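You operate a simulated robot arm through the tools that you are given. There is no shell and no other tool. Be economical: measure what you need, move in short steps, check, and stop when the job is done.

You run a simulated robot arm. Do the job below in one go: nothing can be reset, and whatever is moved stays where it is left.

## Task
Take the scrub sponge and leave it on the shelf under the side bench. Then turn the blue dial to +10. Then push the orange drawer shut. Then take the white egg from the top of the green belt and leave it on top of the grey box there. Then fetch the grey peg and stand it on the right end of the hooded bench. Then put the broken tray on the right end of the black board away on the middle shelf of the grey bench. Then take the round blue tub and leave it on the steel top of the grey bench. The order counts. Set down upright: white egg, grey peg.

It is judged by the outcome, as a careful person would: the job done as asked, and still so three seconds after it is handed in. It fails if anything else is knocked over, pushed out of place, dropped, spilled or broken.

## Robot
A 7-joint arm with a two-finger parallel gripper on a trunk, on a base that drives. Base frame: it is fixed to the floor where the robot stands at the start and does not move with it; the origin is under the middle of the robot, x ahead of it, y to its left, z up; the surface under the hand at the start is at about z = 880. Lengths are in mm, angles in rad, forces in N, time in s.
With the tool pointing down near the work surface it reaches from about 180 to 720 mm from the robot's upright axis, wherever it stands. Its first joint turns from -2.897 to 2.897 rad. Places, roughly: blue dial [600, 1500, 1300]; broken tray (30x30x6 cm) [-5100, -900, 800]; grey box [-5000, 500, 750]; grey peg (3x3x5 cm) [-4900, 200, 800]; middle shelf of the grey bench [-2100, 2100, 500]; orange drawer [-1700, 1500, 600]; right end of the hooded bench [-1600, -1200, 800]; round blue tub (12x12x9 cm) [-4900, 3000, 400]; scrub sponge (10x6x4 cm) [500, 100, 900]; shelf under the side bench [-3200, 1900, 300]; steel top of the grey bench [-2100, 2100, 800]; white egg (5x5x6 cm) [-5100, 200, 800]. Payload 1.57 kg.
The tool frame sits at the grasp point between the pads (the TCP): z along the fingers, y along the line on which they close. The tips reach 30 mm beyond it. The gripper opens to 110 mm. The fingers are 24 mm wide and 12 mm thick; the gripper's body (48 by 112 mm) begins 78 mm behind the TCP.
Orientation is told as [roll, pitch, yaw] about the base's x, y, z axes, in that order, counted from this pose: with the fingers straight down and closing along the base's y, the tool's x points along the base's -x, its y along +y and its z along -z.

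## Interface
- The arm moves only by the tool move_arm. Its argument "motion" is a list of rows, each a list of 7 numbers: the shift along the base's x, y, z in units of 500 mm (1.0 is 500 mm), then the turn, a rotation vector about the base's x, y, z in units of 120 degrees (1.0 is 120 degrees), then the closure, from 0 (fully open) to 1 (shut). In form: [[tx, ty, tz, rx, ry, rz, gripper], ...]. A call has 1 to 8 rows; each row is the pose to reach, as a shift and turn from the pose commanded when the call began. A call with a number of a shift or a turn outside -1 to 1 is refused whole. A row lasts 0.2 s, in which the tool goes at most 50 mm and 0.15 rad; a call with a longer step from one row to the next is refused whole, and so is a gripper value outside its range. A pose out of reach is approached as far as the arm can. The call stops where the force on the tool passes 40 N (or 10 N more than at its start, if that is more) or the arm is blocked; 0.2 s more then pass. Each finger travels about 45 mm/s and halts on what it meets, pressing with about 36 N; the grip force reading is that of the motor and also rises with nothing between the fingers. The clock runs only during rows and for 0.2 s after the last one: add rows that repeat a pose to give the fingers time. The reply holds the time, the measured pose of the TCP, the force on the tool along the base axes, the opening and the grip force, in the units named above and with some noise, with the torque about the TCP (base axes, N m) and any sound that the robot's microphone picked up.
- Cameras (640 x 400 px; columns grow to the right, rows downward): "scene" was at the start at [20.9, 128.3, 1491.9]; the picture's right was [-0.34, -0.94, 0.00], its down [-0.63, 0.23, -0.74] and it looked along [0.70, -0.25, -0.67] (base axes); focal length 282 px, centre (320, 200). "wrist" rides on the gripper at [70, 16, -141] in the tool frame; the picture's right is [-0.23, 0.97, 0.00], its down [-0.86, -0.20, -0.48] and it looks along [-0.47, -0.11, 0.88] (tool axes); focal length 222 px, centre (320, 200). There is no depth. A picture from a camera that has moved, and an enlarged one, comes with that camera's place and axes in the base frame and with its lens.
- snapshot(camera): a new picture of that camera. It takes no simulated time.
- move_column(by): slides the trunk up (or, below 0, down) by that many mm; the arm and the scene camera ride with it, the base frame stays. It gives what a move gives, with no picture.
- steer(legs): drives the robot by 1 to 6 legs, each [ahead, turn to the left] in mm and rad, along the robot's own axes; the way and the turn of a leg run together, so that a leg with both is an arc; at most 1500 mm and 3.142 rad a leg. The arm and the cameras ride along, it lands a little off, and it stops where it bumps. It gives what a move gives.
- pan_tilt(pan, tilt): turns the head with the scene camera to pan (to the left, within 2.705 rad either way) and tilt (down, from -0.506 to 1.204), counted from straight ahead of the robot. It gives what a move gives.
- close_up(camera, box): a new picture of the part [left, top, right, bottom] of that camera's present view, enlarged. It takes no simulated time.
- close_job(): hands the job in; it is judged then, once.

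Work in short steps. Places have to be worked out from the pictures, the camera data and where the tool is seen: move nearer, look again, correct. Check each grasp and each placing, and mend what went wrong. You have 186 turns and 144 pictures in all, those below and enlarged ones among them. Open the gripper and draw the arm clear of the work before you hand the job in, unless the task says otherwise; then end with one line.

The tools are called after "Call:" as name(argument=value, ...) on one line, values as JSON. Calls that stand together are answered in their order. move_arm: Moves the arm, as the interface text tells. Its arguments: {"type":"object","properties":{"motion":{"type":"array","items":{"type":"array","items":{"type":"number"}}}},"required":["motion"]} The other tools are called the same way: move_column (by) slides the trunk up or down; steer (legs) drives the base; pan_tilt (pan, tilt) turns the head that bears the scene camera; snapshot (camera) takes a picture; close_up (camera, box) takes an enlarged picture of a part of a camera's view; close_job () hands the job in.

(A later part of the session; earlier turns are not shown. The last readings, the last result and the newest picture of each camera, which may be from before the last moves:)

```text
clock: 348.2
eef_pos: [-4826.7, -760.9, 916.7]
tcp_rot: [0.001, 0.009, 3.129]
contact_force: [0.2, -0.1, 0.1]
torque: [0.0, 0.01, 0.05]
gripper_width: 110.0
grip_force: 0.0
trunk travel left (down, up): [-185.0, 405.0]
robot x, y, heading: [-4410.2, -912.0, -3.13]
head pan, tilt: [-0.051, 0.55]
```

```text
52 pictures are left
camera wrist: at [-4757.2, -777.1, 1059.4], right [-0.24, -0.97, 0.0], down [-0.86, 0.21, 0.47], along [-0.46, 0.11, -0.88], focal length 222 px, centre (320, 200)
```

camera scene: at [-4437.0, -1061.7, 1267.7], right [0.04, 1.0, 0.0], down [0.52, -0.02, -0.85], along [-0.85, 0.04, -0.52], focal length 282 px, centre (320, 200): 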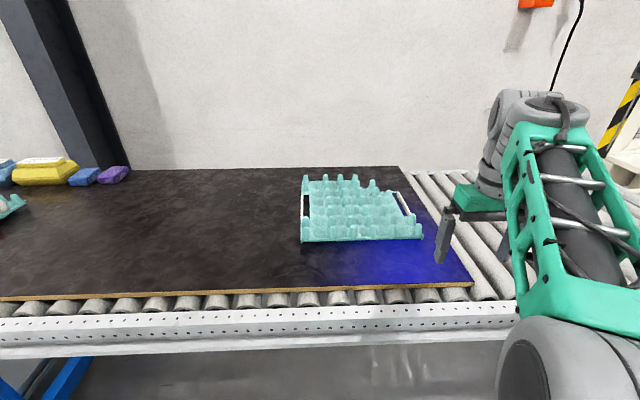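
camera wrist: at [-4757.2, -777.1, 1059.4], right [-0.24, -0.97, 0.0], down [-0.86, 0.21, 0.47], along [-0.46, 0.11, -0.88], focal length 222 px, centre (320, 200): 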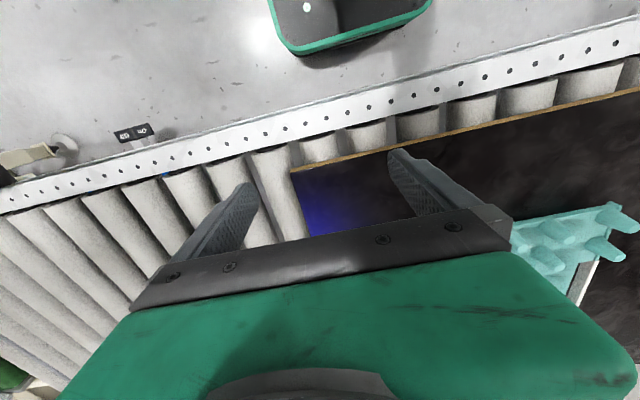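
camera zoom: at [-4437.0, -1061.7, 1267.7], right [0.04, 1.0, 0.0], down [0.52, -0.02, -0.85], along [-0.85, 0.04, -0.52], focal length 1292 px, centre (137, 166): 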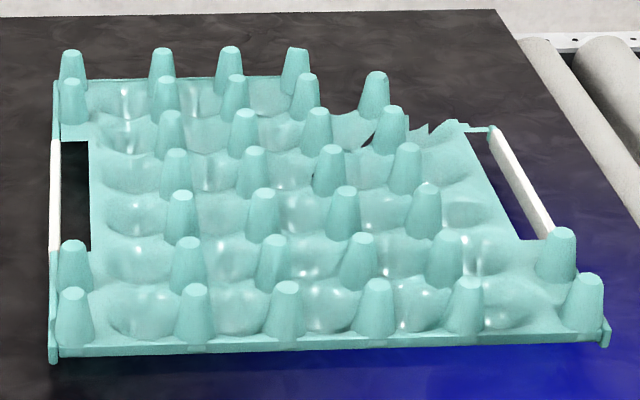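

Base is low (≈250–390) so no worry; and triangulation puts the tray's front edge at x≈-4967, z≈824, with front-row cones (top ≈863) right at the edge. A front-row middle cone, gripped fore-and-aft (closing along x), is reachable from here. I turn the tool 90° first.

Call:
move_arm(motion=[[0, -0.04, 0.04, 0, 0, 0.07, 0], [0, -0.08, 0.08, 0, 0, 0.14, 0], [0, -0.12, 0.1, 0, 0, 0.21, 0], [0, -0.16, 0.1, 0, 0, 0.28, 0], [0, -0.2, 0.1, 0, 0, 0.35, 0], [0, -0.24, 0.1, 0, 0, 0.42, 0], [0, -0.28, 0.1, 0, 0, 0.49, 0], [0, -0.3, 0.1, 0, 0, 0.56, 0]])

Call:
move_arm(motion=[[-0.05, 0, 0, 0, 0, 0.06, 0.2], [-0.1, 0, 0, 0, 0, 0.12, 0.3], [-0.15, 0, 0, 0, 0, 0.194, 0.3], [-0.2, 0, 0, 0, 0, 0.194, 0.3]])

Call:
snapshot(camera="wrist")

Call:
snapshot(camera="scene")

```text
clock: 350.0
eef_pos: [-4823.9, -910.8, 968.0]
tcp_rot: [0.0, 0.006, -1.981]
contact_force: [-0.4, -0.6, -0.2]
torque: [0.02, 0.0, 0.0]
gripper_width: 109.9
grip_force: 0.1
trunk travel left (down, up): [-185.0, 405.0]
robot x, y, heading: [-4411.1, -913.7, -3.136]
head pan, tilt: [-0.051, 0.55]
```

```text
refused: row 3 steps farther than a row can; nothing moved
```

```text
51 pictures are left
camera wrist: at [-4781.5, -853.8, 1109.7], right [0.8, -0.6, 0.0], down [-0.53, -0.71, 0.47], along [-0.28, -0.38, -0.88], focal length 222 px, centre (320, 200)
```

wrist: 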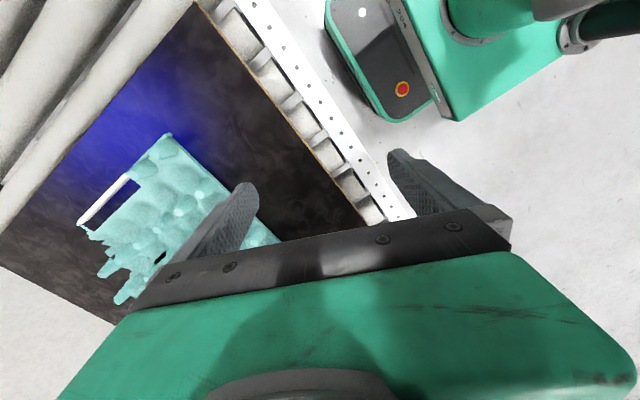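

```text
50 pictures are left
camera scene: at [-4437.0, -1061.7, 1267.7], right [0.04, 1.0, 0.0], down [0.52, -0.02, -0.85], along [-0.85, 0.04, -0.52], focal length 282 px, centre (320, 200)
```

scene: 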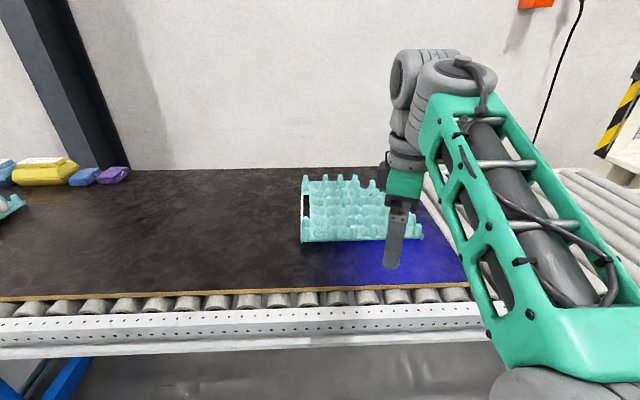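

Call:
move_arm(motion=[[-0.06, 0, 0, 0, 0, 0.066, 0.2], [-0.13, 0, 0, 0, 0, 0.132, 0.3], [-0.2, 0, 0, 0, 0, 0.196, 0.3], [-0.28, 0, -0.02, 0, 0, 0.196, 0.3]])

Call:
snapshot(camera="wrist")

```text
clock: 351.0
eef_pos: [-4964.3, -907.6, 957.0]
tcp_rot: [-0.002, 0.006, -1.572]
contact_force: [0.3, 0.5, -0.3]
torque: [-0.03, 0.06, -0.01]
gripper_width: 77.2
grip_force: 0.1
trunk travel left (down, up): [-185.0, 405.0]
robot x, y, heading: [-4409.2, -913.8, -3.133]
head pan, tilt: [-0.051, 0.55]
```

```text
49 pictures are left
camera wrist: at [-4947.5, -838.2, 1099.0], right [0.97, -0.23, 0.0], down [-0.2, -0.86, 0.47], along [-0.11, -0.46, -0.88], focal length 222 px, centre (320, 200)
```

wrist: 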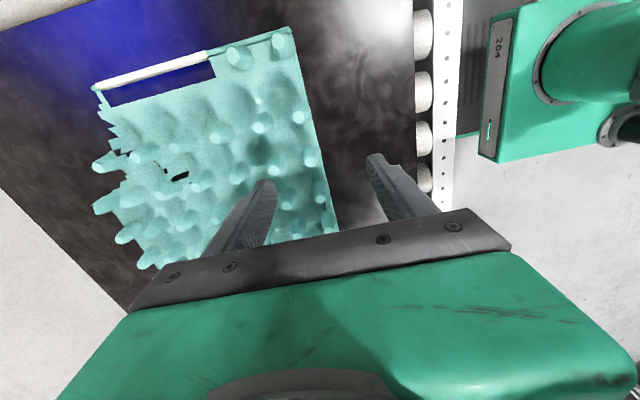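

Call:
close_up(camera="wrist", box=[220, 20, 400, 245])

```text
1.78 times, centred on (310, 132) of wrist
camera zoom: at [-4947.5, -838.2, 1099.0], right [0.97, -0.23, 0.0], down [-0.2, -0.86, 0.47], along [-0.11, -0.46, -0.88], focal length 395 px, centre (338, 320)
```

zoom: 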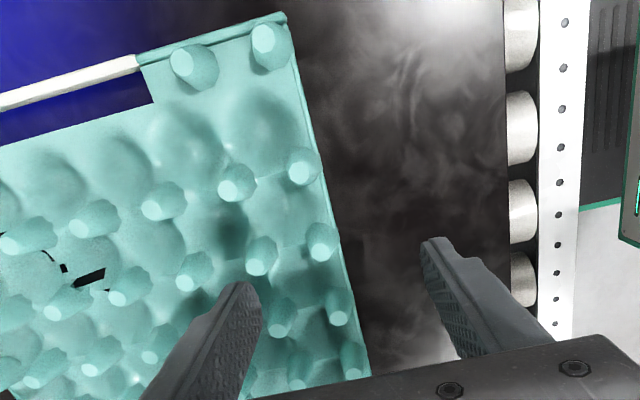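

Cones are too tightly spaced in x for a finger; the slotted handle (slot ≈24 mm, bar ≈9 mm) is better. I take the left handle, so drive 110 mm closer (low base goes under the rail), after lifting the hand.

Call:
move_arm(motion=[[0.05, 0, 0.05, 0, 0, 0, 0.3], [0.1, -0.03, 0.08, 0, 0, -0.06, 0.3], [0.14, -0.09, 0.08, 0, 0, -0.13, 0.3], [0.14, -0.16, 0.08, 0, 0, -0.2, 0.3], [0.14, -0.23, 0.08, 0, 0, -0.27, 0.3], [0.14, -0.3, 0.08, 0, 0, -0.34, 0.3], [0.14, -0.36, 0.08, 0, 0, -0.41, 0.3], [0.14, -0.36, 0.08, 0, 0, -0.48, 0.3]])

Call:
steer(legs=[[105, 0]])

Call:
move_arm(motion=[[0, 0, 0, 0, 0, -0.07, 0.4], [0, 0, 0, 0, 0, -0.14, 0.5], [-0.02, 0, 0, 0, 0, -0.21, 0.6], [-0.06, 0, 0, 0, 0, -0.27, 0.6]])

Call:
snapshot(camera="wrist")

Call:
snapshot(camera="scene")

```text
clock: 352.7
eef_pos: [-4892.9, -1091.1, 996.4]
tcp_rot: [-0.001, 0.0, -2.432]
contact_force: [-0.1, 1.2, -1.9]
torque: [-0.2, -0.07, 0.11]
gripper_width: 77.0
grip_force: 0.1
trunk travel left (down, up): [-185.0, 405.0]
robot x, y, heading: [-4414.0, -917.0, -3.138]
head pan, tilt: [-0.051, 0.55]
stopped in row 8: the force on the tool passed its limit at 50 N (the readings are from after the stop); the commanded pose is now the measured one
```

```text
clock: 353.9
eef_pos: [-4998.6, -1090.3, 997.1]
tcp_rot: [-0.003, 0.0, -2.43]
contact_force: [-0.1, -0.5, -2.0]
torque: [0.1, 0.0, 0.01]
gripper_width: 77.2
grip_force: 0.1
trunk travel left (down, up): [-185.0, 405.0]
robot x, y, heading: [-4512.7, -916.3, -3.134]
head pan, tilt: [-0.051, 0.55]
```

```text
clock: 354.5
eef_pos: [-5000.4, -1092.1, 999.5]
tcp_rot: [-0.001, -0.003, -2.744]
contact_force: [-1.2, 0.7, -0.5]
torque: [-0.06, -0.06, 0.02]
gripper_width: 44.3
grip_force: 0.0
trunk travel left (down, up): [-185.0, 405.0]
robot x, y, heading: [-4510.8, -913.5, -3.138]
head pan, tilt: [-0.051, 0.55]
stopped in row 3: the force on the tool passed its limit at 50 N (the readings are from after the stop); the commanded pose is now the measured one
```

```text
47 pictures are left
camera wrist: at [-4928.7, -1078.6, 1139.9], right [0.17, -0.99, 0.0], down [-0.86, -0.15, 0.48], along [-0.48, -0.08, -0.88], focal length 222 px, centre (320, 200)
```

wrist: 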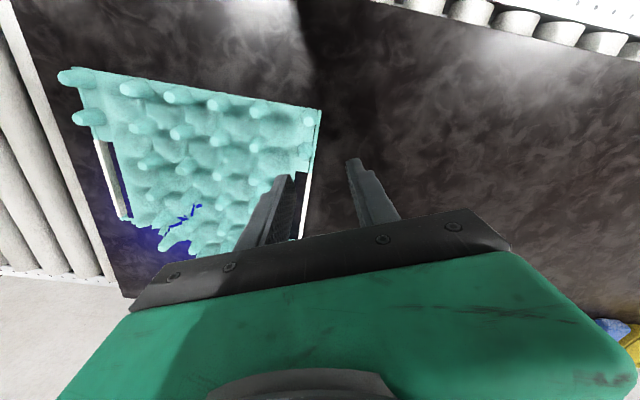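

```text
46 pictures are left
camera scene: at [-4540.8, -1062.5, 1267.7], right [0.04, 1.0, 0.0], down [0.52, -0.02, -0.85], along [-0.85, 0.04, -0.52], focal length 282 px, centre (320, 200)
```

scene: 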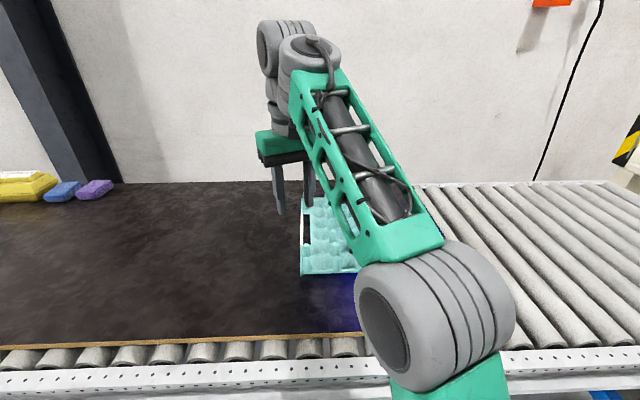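

No contact visible — those stops were jerks in the swing. Finish the yaw slowly.

Call:
move_arm(motion=[[0, 0, 0, 0, 0, -0.04, 0.7], [0, 0, 0, 0, 0, -0.08, 0.7], [0, 0, 0, 0, 0, -0.12, 0.7], [0, 0, 0, 0, 0, -0.16, 0.75], [0, 0, 0, 0, 0, -0.19, 0.77]])

Call:
move_arm(motion=[[-0.06, 0, -0.02, 0, 0, 0, 0.77], [-0.12, 0, -0.04, 0, 0, 0, 0.77], [-0.17, 0.006, -0.07, 0, 0, 0, 0.77]])

Call:
close_up(camera="wrist", box=[220, 100, 420, 240])

```text
clock: 355.7
eef_pos: [-5000.2, -1091.7, 999.5]
tcp_rot: [-0.002, -0.005, 3.14]
contact_force: [0.7, -0.1, -0.7]
torque: [-0.02, 0.0, -0.01]
gripper_width: 25.5
grip_force: 0.1
trunk travel left (down, up): [-185.0, 405.0]
robot x, y, heading: [-4512.9, -916.2, -3.132]
head pan, tilt: [-0.051, 0.55]
```

```text
clock: 356.5
eef_pos: [-5067.0, -1089.7, 972.0]
tcp_rot: [-0.001, -0.005, 3.141]
contact_force: [0.4, -0.9, 0.6]
torque: [0.01, -0.02, 0.0]
gripper_width: 25.1
grip_force: 0.0
out of reach, approached as far as the arm can: row 3
trunk travel left (down, up): [-185.0, 405.0]
robot x, y, heading: [-4514.7, -915.6, -3.133]
head pan, tilt: [-0.051, 0.55]
```

```text
2.86 times, centred on (320, 170) of wrist
camera zoom: at [-4996.2, -1105.1, 1112.2], right [-0.23, -0.97, 0.0], down [-0.85, 0.2, 0.48], along [-0.47, 0.11, -0.88], focal length 635 px, centre (320, 286)
```

zoom: 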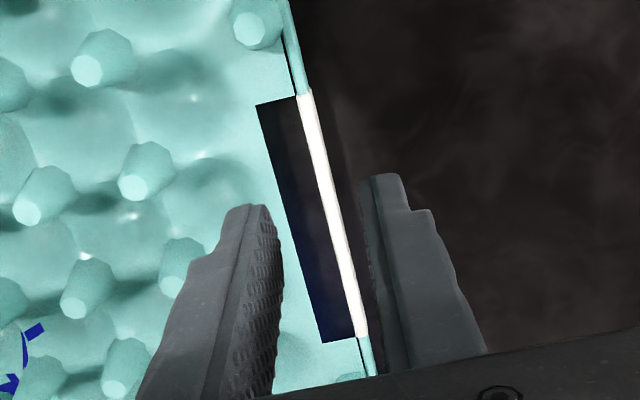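

The bar runs along x at y≈-1085 from x=-5054 to -5181; slot ≈19 mm. "Out of reach" came from the low trunk; raise it 180 and move above the handle.

Call:
move_column(by=180)

Call:
move_arm(motion=[[0, 0, -0.08, 0, 0.002, 0, 0.81], [-0.03, 0, -0.16, 0, 0.002, 0, 0.81], [-0.06, 0, -0.24, 0, 0.002, 0, 0.81], [-0.09, 0, -0.32, 0, 0.002, 0, 0.81], [-0.09, 0, -0.4, 0, 0.002, 0, 0.81], [-0.09, 0, -0.48, 0, 0.002, 0, 0.81]])

Call:
close_up(camera="wrist", box=[220, 100, 420, 240])

```text
clock: 358.5
eef_pos: [-5066.1, -1089.5, 1149.9]
tcp_rot: [-0.001, -0.003, 3.139]
contact_force: [-1.6, -0.4, -0.3]
torque: [0.02, 0.0, -0.01]
gripper_width: 25.3
grip_force: 0.1
trunk travel left (down, up): [-365.0, 225.0]
robot x, y, heading: [-4515.1, -915.6, -3.139]
head pan, tilt: [-0.051, 0.55]
```

```text
clock: 359.9
eef_pos: [-5112.7, -1093.1, 912.3]
tcp_rot: [-0.001, -0.011, 3.14]
contact_force: [0.1, 0.4, -0.3]
torque: [-0.03, -0.01, -0.01]
gripper_width: 20.7
grip_force: 0.1
trunk travel left (down, up): [-365.0, 225.0]
robot x, y, heading: [-4514.1, -910.8, -3.134]
head pan, tilt: [-0.051, 0.55]
```

```text
2.86 times, centred on (320, 170) of wrist
camera zoom: at [-5041.3, -1107.3, 1053.9], right [-0.23, -0.97, 0.0], down [-0.85, 0.2, 0.49], along [-0.47, 0.11, -0.87], focal length 635 px, centre (320, 286)
```

zoom: 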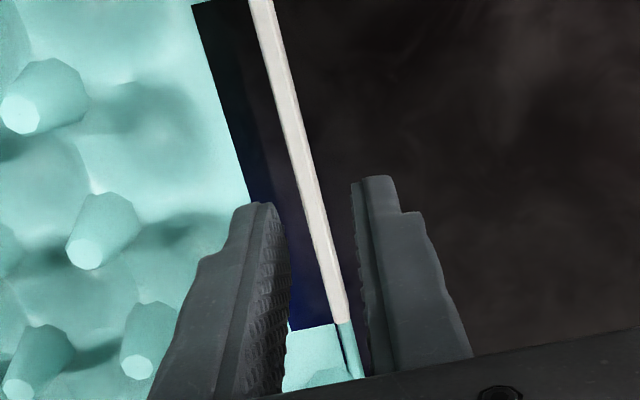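

By the tool-axis projection the bar is 8 mm to +y of the TCP. Shift +5 mm (inner finger into mid-slot), level, and descend to z≈868 to check.

Call:
move_arm(motion=[[-0.006, 0.01, -0.03, 0, -0.005, 0, 0.81], [-0.006, 0.01, -0.06, 0, -0.005, 0, 0.81], [-0.006, 0.01, -0.088, 0, -0.005, 0, 0.81]])

Call:
close_up(camera="wrist", box=[220, 100, 420, 240])

```text
clock: 360.7
eef_pos: [-5115.9, -1085.9, 867.3]
tcp_rot: [0.001, 0.003, 3.141]
contact_force: [-0.5, 0.2, 0.2]
torque: [0.03, 0.02, 0.01]
gripper_width: 21.0
grip_force: 0.1
trunk travel left (down, up): [-365.0, 225.0]
robot x, y, heading: [-4514.8, -913.1, -3.137]
head pan, tilt: [-0.051, 0.55]
```

```text
2.86 times, centred on (320, 170) of wrist
camera zoom: at [-5046.3, -1100.9, 1010.2], right [-0.23, -0.97, 0.0], down [-0.86, 0.2, 0.48], along [-0.46, 0.11, -0.88], focal length 635 px, centre (320, 286)
```

zoom: 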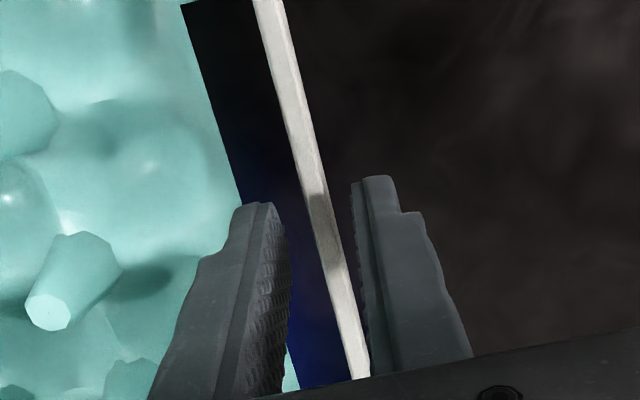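

Inner finger lines up within the slot; shift 2.5 mm outward for margin and go down to z≈838.

Call:
move_arm(motion=[[0, -0.005, -0.015, 0, 0, 0, 0.81], [0, -0.005, -0.035, 0, 0, 0, 0.81], [0, -0.005, -0.05, 0, 0, 0, 0.81], [0, -0.005, -0.06, 0, 0, 0, 0.81]])

Call:
close_up(camera="wrist", box=[220, 100, 420, 240])

```text
clock: 361.7
eef_pos: [-5116.1, -1088.6, 840.2]
tcp_rot: [0.001, -0.007, 3.141]
contact_force: [-0.1, -1.0, 19.3]
torque: [-0.03, -0.23, 0.32]
gripper_width: 20.8
grip_force: 0.1
out of reach, approached as far as the arm can: row 1
trunk travel left (down, up): [-365.0, 225.0]
robot x, y, heading: [-4510.3, -915.8, -3.131]
head pan, tilt: [-0.051, 0.55]
```

```text
2.86 times, centred on (320, 170) of wrist
camera zoom: at [-5045.0, -1102.9, 982.2], right [-0.23, -0.97, 0.0], down [-0.85, 0.2, 0.48], along [-0.47, 0.11, -0.88], focal length 635 px, centre (320, 286)
```

zoom: 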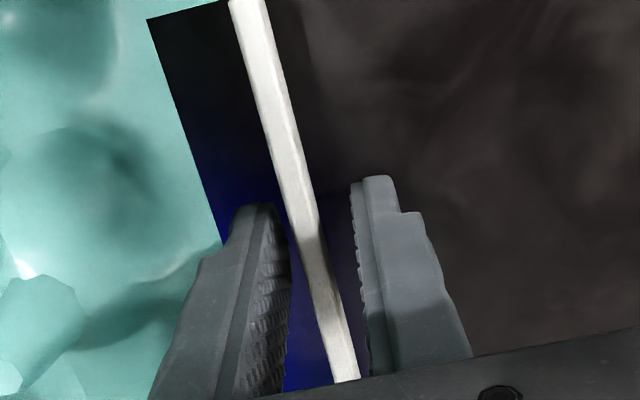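

Tips touch the board (z≈810), bar between the fingers. Lift 3 mm and close.

Call:
move_arm(motion=[[0, 0.002, 0.007, 0, 0, 0, 0.85], [0, 0.002, 0.008, 0, 0, 0, 0.95], [0, 0.002, 0.008, 0, 0, 0, 1], [0, 0.002, 0.008, 0, 0, 0, 1], [0, 0.002, 0.008, 0, 0, 0, 1]])

Call:
close_up(camera="wrist", box=[220, 100, 420, 240])

```text
clock: 362.9
eef_pos: [-5114.6, -1085.9, 840.1]
tcp_rot: [-0.004, 0.004, 3.138]
contact_force: [2.2, -1.5, 1.3]
torque: [-0.11, 0.02, 0.06]
gripper_width: 4.4
grip_force: 25.5
trunk travel left (down, up): [-365.0, 225.0]
robot x, y, heading: [-4516.7, -915.5, -3.14]
head pan, tilt: [-0.051, 0.55]
```

```text
2.86 times, centred on (320, 170) of wrist
camera zoom: at [-5045.0, -1101.5, 982.8], right [-0.23, -0.97, 0.0], down [-0.86, 0.2, 0.48], along [-0.46, 0.11, -0.88], focal length 635 px, centre (320, 286)
```

zoom: 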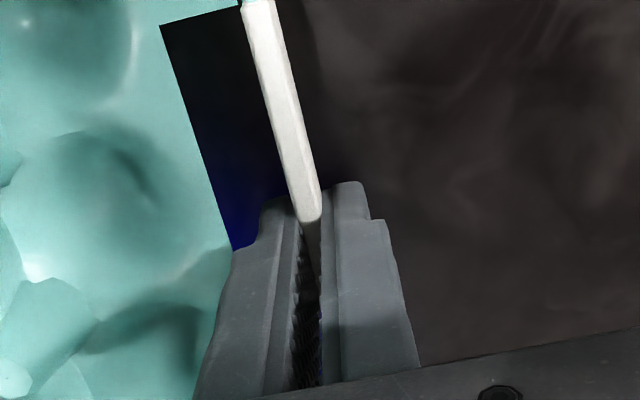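

Bar is gripped (4.4 mm). Lift slowly.

Call:
move_arm(motion=[[0, 0, 0.02, 0, 0, 0, 1], [0, 0, 0.05, 0, 0, 0, 1], [0, 0, 0.09, 0, 0, 0, 1], [0, 0, 0.13, 0, 0, 0, 1], [0, 0, 0.17, 0, 0, 0, 1]])

Call:
snapshot(camera="scene")

Call:
snapshot(camera="wrist")

```text
clock: 364.1
eef_pos: [-5113.7, -1084.1, 926.8]
tcp_rot: [-0.003, 0.004, 3.139]
contact_force: [-0.1, 1.1, -1.7]
torque: [-0.24, -0.05, 0.01]
gripper_width: 4.6
grip_force: 25.2
trunk travel left (down, up): [-365.0, 225.0]
robot x, y, heading: [-4515.8, -908.2, -3.136]
head pan, tilt: [-0.051, 0.55]
```

```text
40 pictures are left
camera scene: at [-4541.0, -1062.5, 1447.7], right [0.04, 1.0, 0.0], down [0.52, -0.02, -0.85], along [-0.85, 0.04, -0.52], focal length 282 px, centre (320, 200)
```

scene: 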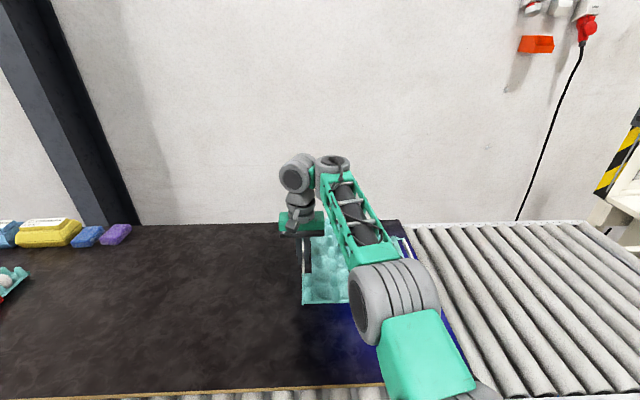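

```text
39 pictures are left
camera wrist: at [-5044.6, -1100.2, 1069.6], right [-0.23, -0.97, 0.0], down [-0.86, 0.2, 0.48], along [-0.46, 0.11, -0.88], focal length 222 px, centre (320, 200)
```

wrist: 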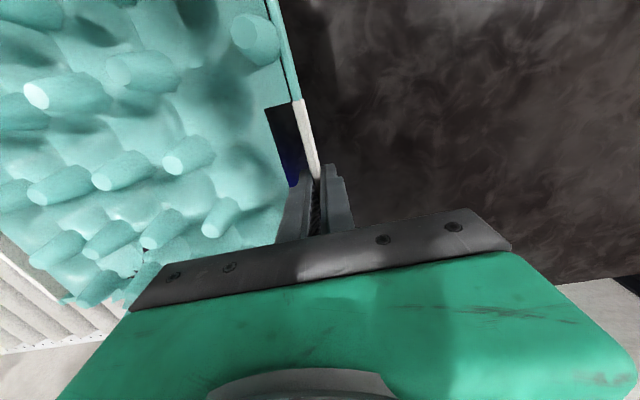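

Tray is held level. Lift higher, retract a bit, and back away.

Call:
move_arm(motion=[[0.02, 0, 0.06, 0, 0, 0, 1], [0.06, 0, 0.12, 0, 0, 0, 1], [0.11, 0, 0.17, 0, 0, 0, 1], [0.17, 0, 0.21, 0, 0, 0, 1], [0.23, 0, 0.24, 0, 0, 0, 1], [0.29, 0, 0.26, 0, 0, 0, 1]])

Call:
steer(legs=[[-600, 0], [0, 2.65]])

```text
clock: 365.5
eef_pos: [-4969.8, -1084.9, 1058.1]
tcp_rot: [-0.001, 0.004, 3.141]
contact_force: [-0.4, -0.2, -1.8]
torque: [-0.25, -0.04, -0.02]
gripper_width: 4.8
grip_force: 24.5
trunk travel left (down, up): [-365.0, 225.0]
robot x, y, heading: [-4516.6, -915.9, -3.134]
head pan, tilt: [-0.051, 0.55]
```

```text
clock: 375.1
eef_pos: [-3421.2, -1017.5, 1057.3]
tcp_rot: [-0.003, 0.002, -0.569]
contact_force: [0.3, -0.6, -1.7]
torque: [0.21, -0.14, -0.02]
gripper_width: 4.9
grip_force: 25.2
trunk travel left (down, up): [-365.0, 225.0]
robot x, y, heading: [-3894.9, -916.0, -0.564]
head pan, tilt: [-0.051, 0.55]
```

Call:
steer(legs=[[0, 1.018], [1100, 0], [0, -0.42]])

```text
clock: 384.6
eef_pos: [-2447.7, -245.5, 1057.1]
tcp_rot: [-0.003, 0.003, 0.026]
contact_force: [0.5, 0.9, -1.6]
torque: [0.21, 0.01, 0.0]
gripper_width: 4.3
grip_force: 25.0
trunk travel left (down, up): [-365.0, 225.0]
robot x, y, heading: [-2897.7, -430.5, 0.032]
head pan, tilt: [-0.051, 0.55]
```

Call:
steer(legs=[[0, -0.03], [1450, 0], [450, 0], [0, 1.57]])

```text
clock: 398.5
eef_pos: [-1159.9, 48.4, 1057.8]
tcp_rot: [-0.001, 0.004, 1.601]
contact_force: [0.0, -0.3, -1.6]
torque: [-0.04, 0.22, -0.03]
gripper_width: 4.5
grip_force: 25.7
trunk travel left (down, up): [-365.0, 225.0]
robot x, y, heading: [-972.5, -404.2, 1.604]
head pan, tilt: [-0.051, 0.55]
```

Call:
steer(legs=[[1450, 0], [1000, 0], [0, 1.54]])

Call:
pan_tilt(pan=0.0, tilt=0.6)

Call:
snapshot(camera="scene")

```text
clock: 414.2
eef_pos: [-1609.7, 1857.8, 1057.7]
tcp_rot: [-0.003, 0.004, -3.103]
contact_force: [0.4, 0.0, -2.4]
torque: [-0.24, 0.03, -0.02]
gripper_width: 4.7
grip_force: 24.5
trunk travel left (down, up): [-365.0, 225.0]
robot x, y, heading: [-1162.3, 2047.5, -3.092]
head pan, tilt: [-0.051, 0.55]
```

```text
clock: 414.8
eef_pos: [-1609.8, 1857.5, 1057.3]
tcp_rot: [-0.001, 0.002, -3.102]
contact_force: [0.5, -0.5, -1.5]
torque: [-0.24, -0.02, 0.01]
gripper_width: 4.6
grip_force: 25.5
trunk travel left (down, up): [-365.0, 225.0]
robot x, y, heading: [-1163.0, 2047.0, -3.093]
head pan, tilt: [0.0, 0.6]
```

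```text
38 pictures are left
camera scene: at [-1180.3, 1893.6, 1443.2], right [-0.05, 1.0, 0.0], down [0.56, 0.03, -0.83], along [-0.82, -0.04, -0.56], focal length 282 px, centre (320, 200)
```

scene: 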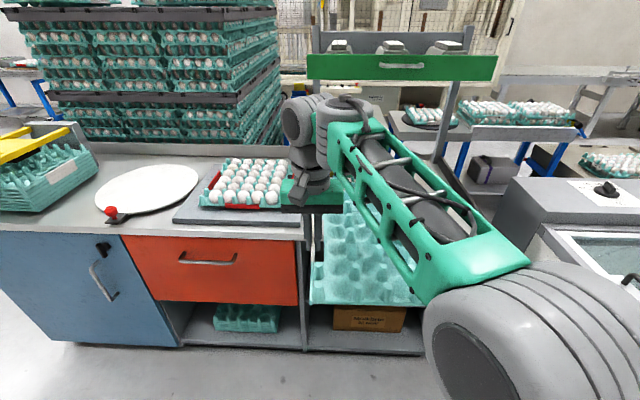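

I back off 260 mm and swing the tray from my right to straight ahead (+90° yaw), moving the hand toward y≈2075.

Call:
steer(legs=[[-270, 0]])

Call:
move_arm(motion=[[0, 0.03, 0, 0, 0, 0.045, 1], [0, 0.07, 0, 0, 0, 0.09, 1], [0, 0.11, 0, 0, 0, 0.135, 1], [0, 0.15, 0, 0, 0, 0.18, 1], [0, 0.19, 0, 0, 0, 0.225, 1], [0, 0.23, 0, 0, 0, 0.27, 1], [0, 0.27, 0, 0, 0, 0.315, 1], [0, 0.3, 0, 0, 0, 0.36, 1]])

Call:
move_arm(motion=[[0, 0.03, 0, 0, 0, 0.045, 1], [0, 0.06, 0, 0, 0, 0.09, 1], [0, 0.09, 0, 0, 0, 0.135, 1], [0, 0.11, 0, 0, 0, 0.18, 1], [0, 0.12, 0, 0, 0, 0.225, 1], [0, 0.12, 0, 0, 0, 0.27, 1], [0, 0.12, 0, 0, 0, 0.315, 1], [0, 0.12, 0, 0, 0, 0.36, 1]])

```text
clock: 416.7
eef_pos: [-1343.8, 1869.9, 1058.3]
tcp_rot: [-0.002, 0.004, -3.1]
contact_force: [-0.4, 0.3, -0.9]
torque: [-0.22, -0.03, 0.04]
gripper_width: 4.6
grip_force: 25.5
trunk travel left (down, up): [-365.0, 225.0]
robot x, y, heading: [-895.2, 2059.0, -3.093]
head pan, tilt: [0.0, 0.6]
```

```text
clock: 418.5
eef_pos: [-1344.1, 2023.0, 1057.1]
tcp_rot: [-0.002, 0.003, -2.344]
contact_force: [0.4, -0.6, -1.1]
torque: [-0.16, -0.2, 0.03]
gripper_width: 4.7
grip_force: 25.1
trunk travel left (down, up): [-365.0, 225.0]
robot x, y, heading: [-897.0, 2059.2, -3.091]
head pan, tilt: [0.0, 0.6]
```

```text
clock: 420.3
eef_pos: [-1343.3, 2080.5, 1058.3]
tcp_rot: [-0.001, 0.001, -1.591]
contact_force: [-0.5, 0.2, -2.6]
torque: [0.0, -0.21, 0.05]
gripper_width: 4.8
grip_force: 25.4
trunk travel left (down, up): [-365.0, 225.0]
robot x, y, heading: [-896.5, 2060.0, -3.093]
head pan, tilt: [0.0, 0.6]
```

Tray now points at the bench. Lower the trunk 360 mm and look at the compartment.

Call:
move_column(by=-355)

Call:
pan_tilt(pan=-0.15, tilt=0.45)

Call:
snapshot(camera="scene")

```text
clock: 423.8
eef_pos: [-1344.0, 2080.5, 703.3]
tcp_rot: [-0.002, 0.002, -1.592]
contact_force: [-0.2, 0.1, -1.8]
torque: [0.0, -0.25, -0.01]
gripper_width: 4.5
grip_force: 25.6
trunk travel left (down, up): [-10.0, 580.0]
robot x, y, heading: [-895.2, 2055.2, -3.093]
head pan, tilt: [0.0, 0.6]
```

```text
clock: 424.5
eef_pos: [-1344.5, 2080.8, 702.0]
tcp_rot: [-0.002, 0.001, -1.592]
contact_force: [1.0, 1.0, -1.3]
torque: [-0.02, -0.21, 0.04]
gripper_width: 4.6
grip_force: 25.1
trunk travel left (down, up): [-10.0, 580.0]
robot x, y, heading: [-895.7, 2060.5, -3.088]
head pan, tilt: [-0.15, 0.45]
```

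```text
37 pictures are left
camera scene: at [-917.1, 1920.2, 1101.7], right [0.1, 0.99, 0.0], down [0.43, -0.04, -0.9], along [-0.9, 0.09, -0.44], focal length 282 px, centre (320, 200)
```

scene: 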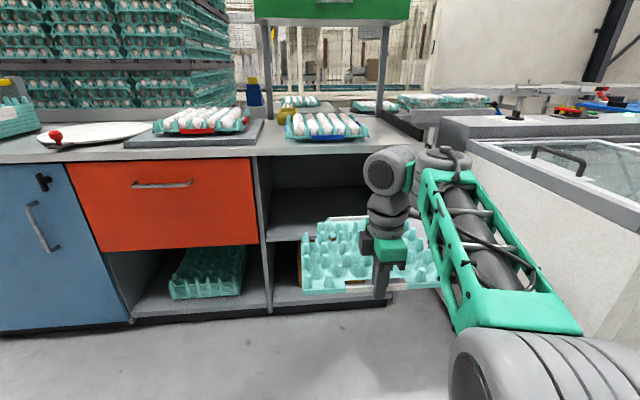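

Compartment spans y≈1805–2370, shelf z≈475, counter underside ≈800. Lower tray to TCP z≈540 and drive it partly in.

Call:
move_arm(motion=[[0, 0, -0.07, 0, 0, 0.01, 1], [0, 0.005, -0.14, 0, 0, 0.01, 1], [0, 0.01, -0.22, 0, 0, 0.01, 1], [0, 0.01, -0.29, 0, 0, 0.01, 1], [0, 0.01, -0.325, 0, 0, 0.01, 1]])

Call:
steer(legs=[[240, -0.045]])

Call:
snapshot(camera="scene")

```text
clock: 425.7
eef_pos: [-1353.2, 2084.1, 559.3]
tcp_rot: [0.001, 0.003, -1.571]
contact_force: [-0.4, 0.4, -2.1]
torque: [0.02, -0.22, 0.01]
gripper_width: 4.6
grip_force: 25.5
out of reach, approached as far as the arm can: row 4, 5
trunk travel left (down, up): [-10.0, 580.0]
robot x, y, heading: [-896.8, 2061.3, -3.095]
head pan, tilt: [-0.15, 0.45]
```

```text
clock: 427.4
eef_pos: [-1591.2, 2103.3, 558.0]
tcp_rot: [0.002, 0.001, -1.624]
contact_force: [0.1, -0.7, -1.7]
torque: [-0.03, -0.23, 0.0]
gripper_width: 4.9
grip_force: 25.3
trunk travel left (down, up): [-10.0, 580.0]
robot x, y, heading: [-1135.1, 2057.9, 3.136]
head pan, tilt: [-0.15, 0.45]
```

```text
36 pictures are left
camera scene: at [-1164.8, 1916.3, 1101.8], right [0.15, 0.99, 0.0], down [0.43, -0.07, -0.9], along [-0.89, 0.14, -0.44], focal length 282 px, centre (320, 200)
```

scene: 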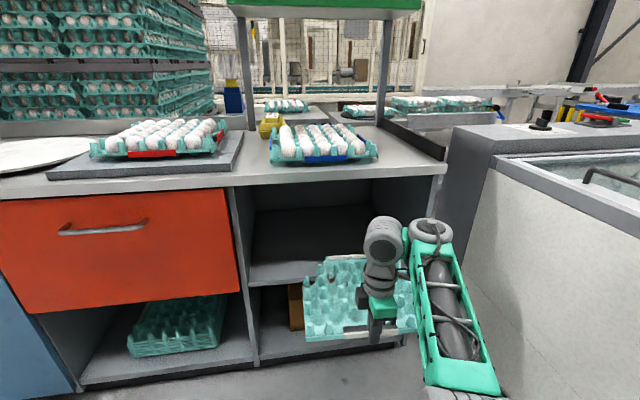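

The tray's far edge is entering above the shelf. Straighten yaw, extend the arm 110 mm and drive 55 mm more (hand stays clear of the counter edge at x≈-1850).

Call:
move_arm(motion=[[-0.03, -0.01, 0, 0, 0, 0.01, 1], [-0.08, -0.02, 0, 0, 0, 0.025, 1], [-0.14, -0.03, 0, 0, 0, 0.025, 1], [-0.2, -0.03, 0, 0, 0, 0.025, 1], [-0.24, -0.03, -0.02, 0, 0, 0.025, 1]])

Call:
steer(legs=[[50, 0]])

Call:
snapshot(camera="scene")

```text
clock: 428.6
eef_pos: [-1713.6, 2089.6, 549.5]
tcp_rot: [0.002, 0.003, -1.573]
contact_force: [0.2, 0.2, -0.8]
torque: [0.03, -0.2, 0.03]
gripper_width: 4.7
grip_force: 24.8
trunk travel left (down, up): [-10.0, 580.0]
robot x, y, heading: [-1132.9, 2052.6, 3.135]
head pan, tilt: [-0.15, 0.45]
```

```text
clock: 429.6
eef_pos: [-1762.1, 2091.4, 549.0]
tcp_rot: [0.003, 0.002, -1.573]
contact_force: [0.1, 0.1, -1.6]
torque: [0.0, -0.23, -0.04]
gripper_width: 4.4
grip_force: 24.8
trunk travel left (down, up): [-10.0, 580.0]
robot x, y, heading: [-1185.3, 2057.3, 3.135]
head pan, tilt: [-0.15, 0.45]
```

```text
35 pictures are left
camera scene: at [-1213.9, 1916.5, 1101.8], right [0.15, 0.99, 0.0], down [0.43, -0.07, -0.9], along [-0.89, 0.14, -0.44], focal length 282 px, centre (320, 200)
```

scene: 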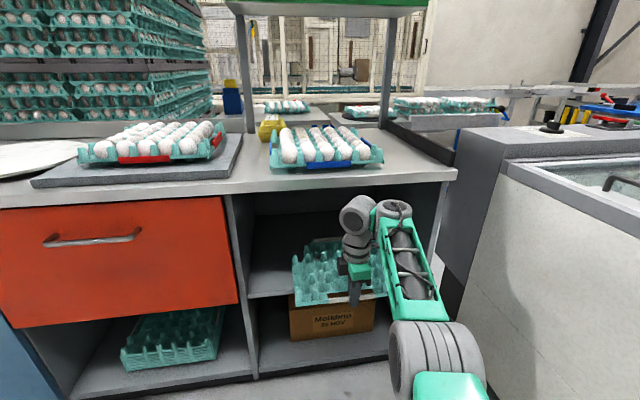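

Tray is over the shelf. Lower gradually to contact.

Call:
move_arm(motion=[[0, 0, -0.03, 0, 0, 0, 1], [0, 0, -0.05, 0, 0, 0, 1], [0, 0, -0.064, 0, 0, 0, 1], [0, 0, -0.076, 0, 0, 0, 1], [0, 0, -0.088, 0, 0, 0, 1]])

Call:
close_up(camera="scene", box=[220, 180, 470, 340])

```text
clock: 430.8
eef_pos: [-1762.3, 2091.6, 508.1]
tcp_rot: [0.01, 0.0, -1.573]
contact_force: [1.1, -0.9, -1.8]
torque: [0.04, -0.22, 0.0]
gripper_width: 4.6
grip_force: 25.2
trunk travel left (down, up): [-10.0, 580.0]
robot x, y, heading: [-1185.4, 2056.0, 3.138]
head pan, tilt: [-0.15, 0.45]
```

```text
2.50 times, centred on (345, 260) of scene
camera zoom: at [-1213.8, 1916.5, 1101.8], right [0.15, 0.99, 0.0], down [0.43, -0.07, -0.9], along [-0.89, 0.14, -0.44], focal length 706 px, centre (258, 50)
```

zoom: 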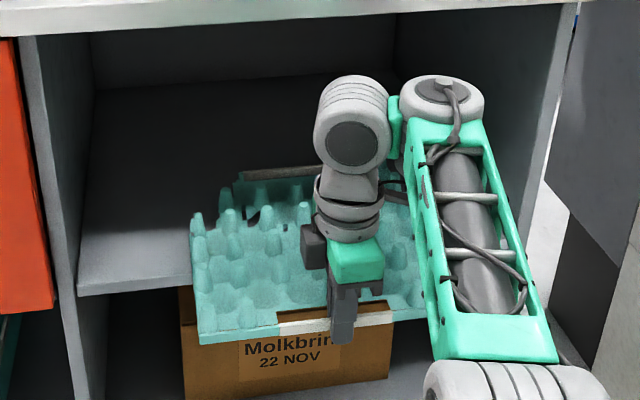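

Call:
move_arm(motion=[[0, 0, -0.008, 0, 0, 0, 1], [0, 0, -0.016, 0, 0, 0, 1], [0, 0, -0.024, 0, 0, 0, 1], [0, 0, -0.032, 0, 0, 0, 1]])

```text
clock: 431.8
eef_pos: [-1767.4, 2090.9, 506.6]
tcp_rot: [0.009, 0.0, -1.573]
contact_force: [-0.4, -0.1, -0.9]
torque: [0.06, -0.16, -0.03]
gripper_width: 4.6
grip_force: 25.4
out of reach, approached as far as the arm can: row 1, 2, 3, 4
trunk travel left (down, up): [-10.0, 580.0]
robot x, y, heading: [-1186.1, 2055.5, 3.137]
head pan, tilt: [-0.15, 0.45]
```

Arm limit here; use the last 10 mm of trunk travel.

Call:
move_column(by=-10)

```text
clock: 432.4
eef_pos: [-1767.4, 2092.3, 497.2]
tcp_rot: [0.007, 0.0, -1.572]
contact_force: [-0.5, 0.1, 2.6]
torque: [0.3, 0.36, -0.04]
gripper_width: 4.4
grip_force: 24.8
trunk travel left (down, up): [0.0, 590.0]
robot x, y, heading: [-1180.3, 2052.8, 3.136]
head pan, tilt: [-0.15, 0.45]
```

Tray rests on the shelf now. Slide it further in while still holding (force-guarded).

Call:
move_arm(motion=[[-0.03, 0, 0.004, 0, 0, 0, 1], [-0.06, 0, 0.004, 0, 0, 0, 1], [-0.09, 0, 0.004, 0, 0, 0, 1], [-0.12, 0, 0.004, 0, 0, 0, 1], [-0.14, 0, 0.004, 0, 0, 0, 1]])

Call:
close_up(camera="scene", box=[220, 160, 470, 320])

```text
clock: 433.6
eef_pos: [-1836.5, 2089.5, 499.2]
tcp_rot: [0.006, -0.001, -1.573]
contact_force: [3.7, -0.7, 9.8]
torque: [-0.19, 0.25, 0.1]
gripper_width: 4.8
grip_force: 25.5
trunk travel left (down, up): [0.0, 590.0]
robot x, y, heading: [-1184.8, 2056.5, 3.137]
head pan, tilt: [-0.15, 0.45]
```

```text
2.50 times, centred on (345, 240) of scene
camera zoom: at [-1212.9, 1916.5, 1091.9], right [0.15, 0.99, 0.0], down [0.43, -0.07, -0.9], along [-0.89, 0.14, -0.43], focal length 706 px, centre (258, 100)
```

zoom: 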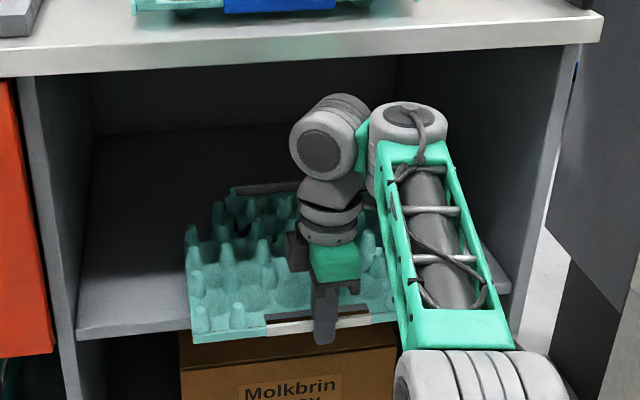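

Works well. 35 mm more.

Call:
move_arm(motion=[[-0.025, 0, 0.001, 0, 0, 0, 1], [-0.05, 0, 0.001, 0, 0, 0, 1], [-0.07, 0, 0.001, 0, 0, 0, 1]])

```text
clock: 434.4
eef_pos: [-1871.5, 2091.3, 499.8]
tcp_rot: [0.008, -0.001, -1.573]
contact_force: [4.2, -0.2, 10.2]
torque: [0.07, 0.0, -0.03]
gripper_width: 4.5
grip_force: 25.0
trunk travel left (down, up): [0.0, 590.0]
robot x, y, heading: [-1181.6, 2053.6, 3.131]
head pan, tilt: [-0.15, 0.45]
```

Release a little (slot width), lift 42 mm, then withdraw.

Call:
move_arm(motion=[[0, 0, 0, 0, 0, 0, 0.9], [0, 0, 0, 0, 0, 0, 0.86], [0, 0, 0, 0, 0, 0, 0.86], [0, 0, 0.03, 0, 0, 0, 0.86], [0, 0, 0.06, 0, 0, 0, 0.86], [0, 0, 0.084, 0, 0, 0, 0.86]])

Call:
close_up(camera="scene", box=[220, 160, 470, 320])

```text
clock: 435.8
eef_pos: [-1873.0, 2091.0, 539.3]
tcp_rot: [0.014, -0.003, -1.571]
contact_force: [0.3, 0.6, -0.8]
torque: [0.03, 0.02, 0.03]
gripper_width: 15.5
grip_force: 0.0
trunk travel left (down, up): [0.0, 590.0]
robot x, y, heading: [-1185.2, 2058.3, 3.14]
head pan, tilt: [-0.15, 0.45]
```

```text
2.50 times, centred on (345, 240) of scene
camera zoom: at [-1214.0, 1916.5, 1091.6], right [0.15, 0.99, 0.0], down [0.43, -0.07, -0.9], along [-0.89, 0.14, -0.44], focal length 706 px, centre (258, 100)
```

zoom: 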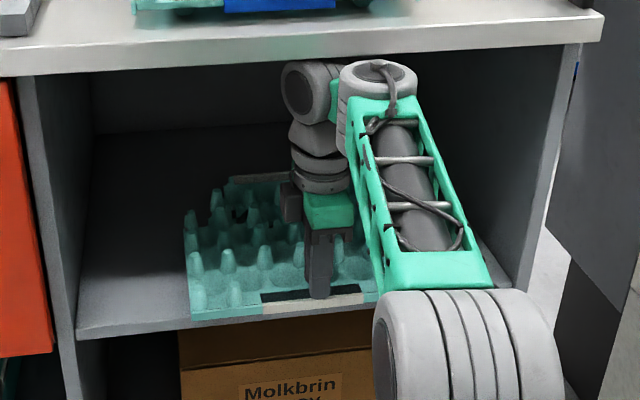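

Tray is fully on the middle shelf. Withdraw the hand, back off, raise the trunk.

Call:
move_arm(motion=[[0.08, 0, 0, 0, 0, 0, 0.86], [0.17, 0, 0, 0, 0, 0, 0.86], [0.26, 0, 0.01, 0, 0, 0, 0.8], [0.35, 0, 0.02, 0, 0, 0, 0.5]])

Call:
steer(legs=[[-350, 0]])

Call:
move_column(by=390)

Call:
move_arm(motion=[[0.0, 0, 0.05, 0, 0, -0.05, 0], [0.02, 0, 0.1, 0, 0, -0.1, 0], [0.04, 0, 0.15, 0, 0, -0.15, 0], [0.06, 0, 0.2, 0, 0, -0.2, 0], [0.08, 0, 0.25, 0, 0, -0.25, 0], [0.1, 0, 0.28, 0, 0, -0.3, 0], [0.1, 0, 0.28, 0, 0, -0.35, 0], [0.1, 0, 0.28, 0, 0, -0.4, 0]])

Call:
snapshot(camera="scene")

```text
clock: 436.8
eef_pos: [-1698.4, 2091.8, 548.4]
tcp_rot: [0.008, -0.001, -1.571]
contact_force: [0.6, -0.1, -0.2]
torque: [0.03, 0.01, 0.03]
gripper_width: 55.2
grip_force: 0.2
trunk travel left (down, up): [0.0, 590.0]
robot x, y, heading: [-1187.5, 2056.1, 3.142]
head pan, tilt: [-0.15, 0.45]
```

```text
clock: 439.0
eef_pos: [-1351.6, 2088.5, 548.5]
tcp_rot: [0.009, 0.001, -1.565]
contact_force: [0.2, -0.4, 0.1]
torque: [0.03, 0.02, 0.0]
gripper_width: 54.7
grip_force: 0.1
trunk travel left (down, up): [0.0, 590.0]
robot x, y, heading: [-833.1, 2052.9, -3.141]
head pan, tilt: [-0.15, 0.45]
```

```text
clock: 442.8
eef_pos: [-1352.1, 2088.0, 937.4]
tcp_rot: [0.008, 0.0, -1.565]
contact_force: [0.4, 0.0, -0.3]
torque: [-0.03, -0.01, -0.04]
gripper_width: 54.9
grip_force: 0.1
trunk travel left (down, up): [-390.0, 200.0]
robot x, y, heading: [-837.7, 2056.5, -3.135]
head pan, tilt: [-0.15, 0.45]
```

```text
clock: 444.6
eef_pos: [-1302.2, 2086.2, 1077.6]
tcp_rot: [0.011, 0.001, -2.405]
contact_force: [0.3, 0.0, 0.9]
torque: [-0.02, 0.03, -0.01]
gripper_width: 110.0
grip_force: 0.1
trunk travel left (down, up): [-390.0, 200.0]
robot x, y, heading: [-837.4, 2058.7, -3.141]
head pan, tilt: [-0.15, 0.45]
```

```text
31 pictures are left
camera scene: at [-865.9, 1915.8, 1481.8], right [0.15, 0.99, 0.0], down [0.43, -0.06, -0.9], along [-0.89, 0.13, -0.44], focal length 282 px, centre (320, 200)
```

scene: 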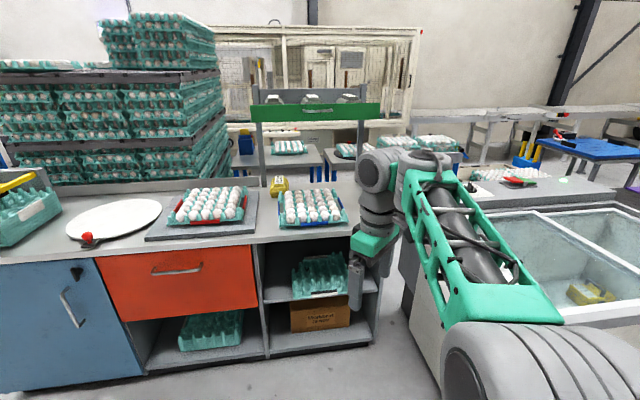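

Tray placement confirmed. Restore the tool yaw and drive back toward the aisle for the tub.

Call:
move_arm(motion=[[0.02, 0, 0, 0, 0, -0.05, 0], [0.04, 0, 0, 0, 0, -0.1, 0], [0.06, 0, 0, 0, 0, -0.15, 0], [0.08, 0, 0.02, 0, 0, -0.2, 0], [0.1, 0, 0.04, 0, 0, -0.25, 0], [0.1, 0, 0.06, 0, 0, -0.3, 0], [0.1, 0, 0.06, 0, 0, -0.35, 0]])

Call:
steer(legs=[[0, 1.525], [1300, 0], [1150, 0], [0, -1.5]])

```text
clock: 446.2
eef_pos: [-1262.7, 2087.8, 1100.9]
tcp_rot: [-0.005, 0.001, -3.058]
contact_force: [-0.6, -0.9, 0.1]
torque: [-0.05, 0.03, 0.0]
gripper_width: 110.1
grip_force: 0.0
out of reach, approached as far as the arm can: row 5, 6, 7
trunk travel left (down, up): [-390.0, 200.0]
robot x, y, heading: [-837.0, 2051.5, -3.145]
head pan, tilt: [-0.15, 0.45]
```

```text
clock: 465.7
eef_pos: [-1296.9, -391.3, 1100.4]
tcp_rot: [-0.005, 0.001, -3.031]
contact_force: [0.3, 0.0, 0.4]
torque: [0.0, 0.0, -0.03]
gripper_width: 110.3
grip_force: 0.0
trunk travel left (down, up): [-390.0, 200.0]
robot x, y, heading: [-870.9, -413.5, -3.106]
head pan, tilt: [-0.15, 0.45]
```

Call:
steer(legs=[[0, -0.07], [1100, 0], [1100, 0], [1050, 0], [0, -1.55]])

```text
clock: 485.9
eef_pos: [-4036.0, 262.5, 1100.1]
tcp_rot: [-0.004, -0.002, 1.519]
contact_force: [-0.1, -0.5, 0.7]
torque: [0.0, 0.01, -0.02]
gripper_width: 109.8
grip_force: 0.1
trunk travel left (down, up): [-390.0, 200.0]
robot x, y, heading: [-4127.7, -154.3, 1.443]
head pan, tilt: [-0.15, 0.45]
```

Call:
steer(legs=[[0, 0.155], [1000, 0], [950, 0]])

Call:
pan_tilt(pan=0.35, tilt=0.45)

Call:
snapshot(camera="scene")

```text
clock: 496.4
eef_pos: [-4185.3, 2230.2, 1101.9]
tcp_rot: [-0.002, 0.0, 1.697]
contact_force: [0.2, 0.6, 0.4]
torque: [0.03, 0.03, 0.04]
gripper_width: 110.0
grip_force: 0.0
trunk travel left (down, up): [-390.0, 200.0]
robot x, y, heading: [-4199.4, 1803.0, 1.616]
head pan, tilt: [-0.15, 0.45]
```

```text
clock: 497.3
eef_pos: [-4184.7, 2230.9, 1101.5]
tcp_rot: [-0.004, 0.0, 1.697]
contact_force: [0.4, 0.3, 0.9]
torque: [-0.01, 0.03, 0.0]
gripper_width: 109.9
grip_force: 0.1
trunk travel left (down, up): [-390.0, 200.0]
robot x, y, heading: [-4200.8, 1804.6, 1.616]
head pan, tilt: [0.351, 0.45]
```

```text
30 pictures are left
camera scene: at [-4383.6, 1824.3, 1481.8], right [0.92, 0.39, 0.0], down [0.17, -0.4, -0.9], along [-0.35, 0.83, -0.44], focal length 282 px, centre (320, 200)
```

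scene: 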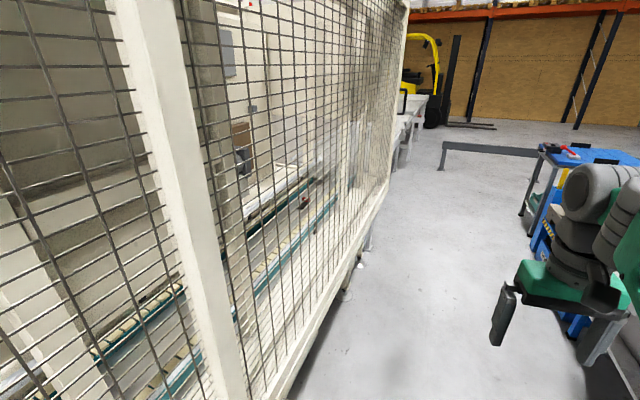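

Call:
close_up(camera="scene", box=[260, 120, 460, 320])

```text
2.00 times, centred on (360, 220) of scene
camera zoom: at [-4383.6, 1824.3, 1481.8], right [0.92, 0.39, 0.0], down [0.17, -0.4, -0.9], along [-0.35, 0.83, -0.44], focal length 565 px, centre (240, 160)
```

zoom: 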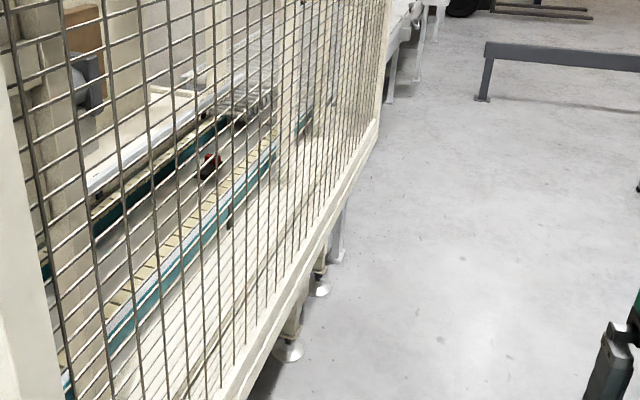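

The tub should be at low height beneath/along the machine further north. Drive on to y≈2650, lower the trunk and look left.

Call:
steer(legs=[[800, -0.05]])

Call:
move_column(by=-300)

Call:
pan_tilt(pan=1.1, tilt=0.7)

Call:
snapshot(camera="scene")

```text
clock: 501.6
eef_pos: [-4164.3, 3017.7, 1099.8]
tcp_rot: [-0.004, 0.002, 1.626]
contact_force: [0.4, -0.6, 0.6]
torque: [0.04, 0.03, -0.05]
gripper_width: 109.8
grip_force: 0.1
trunk travel left (down, up): [-390.0, 200.0]
robot x, y, heading: [-4211.0, 2594.9, 1.548]
head pan, tilt: [0.351, 0.45]
```

```text
clock: 504.6
eef_pos: [-4164.0, 3017.4, 799.8]
tcp_rot: [-0.006, -0.001, 1.626]
contact_force: [0.3, 0.0, -0.2]
torque: [-0.02, 0.01, 0.02]
gripper_width: 109.7
grip_force: 0.1
trunk travel left (down, up): [-90.0, 500.0]
robot x, y, heading: [-4205.5, 2593.6, 1.551]
head pan, tilt: [0.351, 0.45]
```

```text
clock: 505.7
eef_pos: [-4164.9, 3017.5, 801.0]
tcp_rot: [-0.002, 0.0, 1.627]
contact_force: [-0.2, -0.1, -0.1]
torque: [0.0, 0.02, 0.01]
gripper_width: 110.2
grip_force: 0.0
trunk travel left (down, up): [-90.0, 500.0]
robot x, y, heading: [-4210.0, 2592.5, 1.545]
head pan, tilt: [1.1, 0.7]
```

```text
28 pictures are left
camera scene: at [-4436.4, 2579.2, 1159.6], right [0.47, 0.88, 0.0], down [0.57, -0.31, -0.77], along [-0.67, 0.36, -0.64], focal length 282 px, centre (320, 200)
```

scene: 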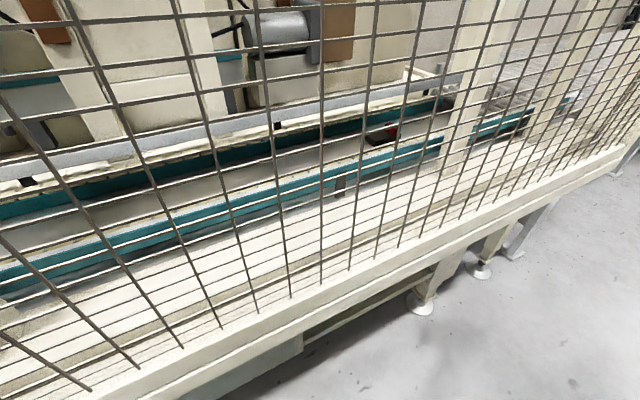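

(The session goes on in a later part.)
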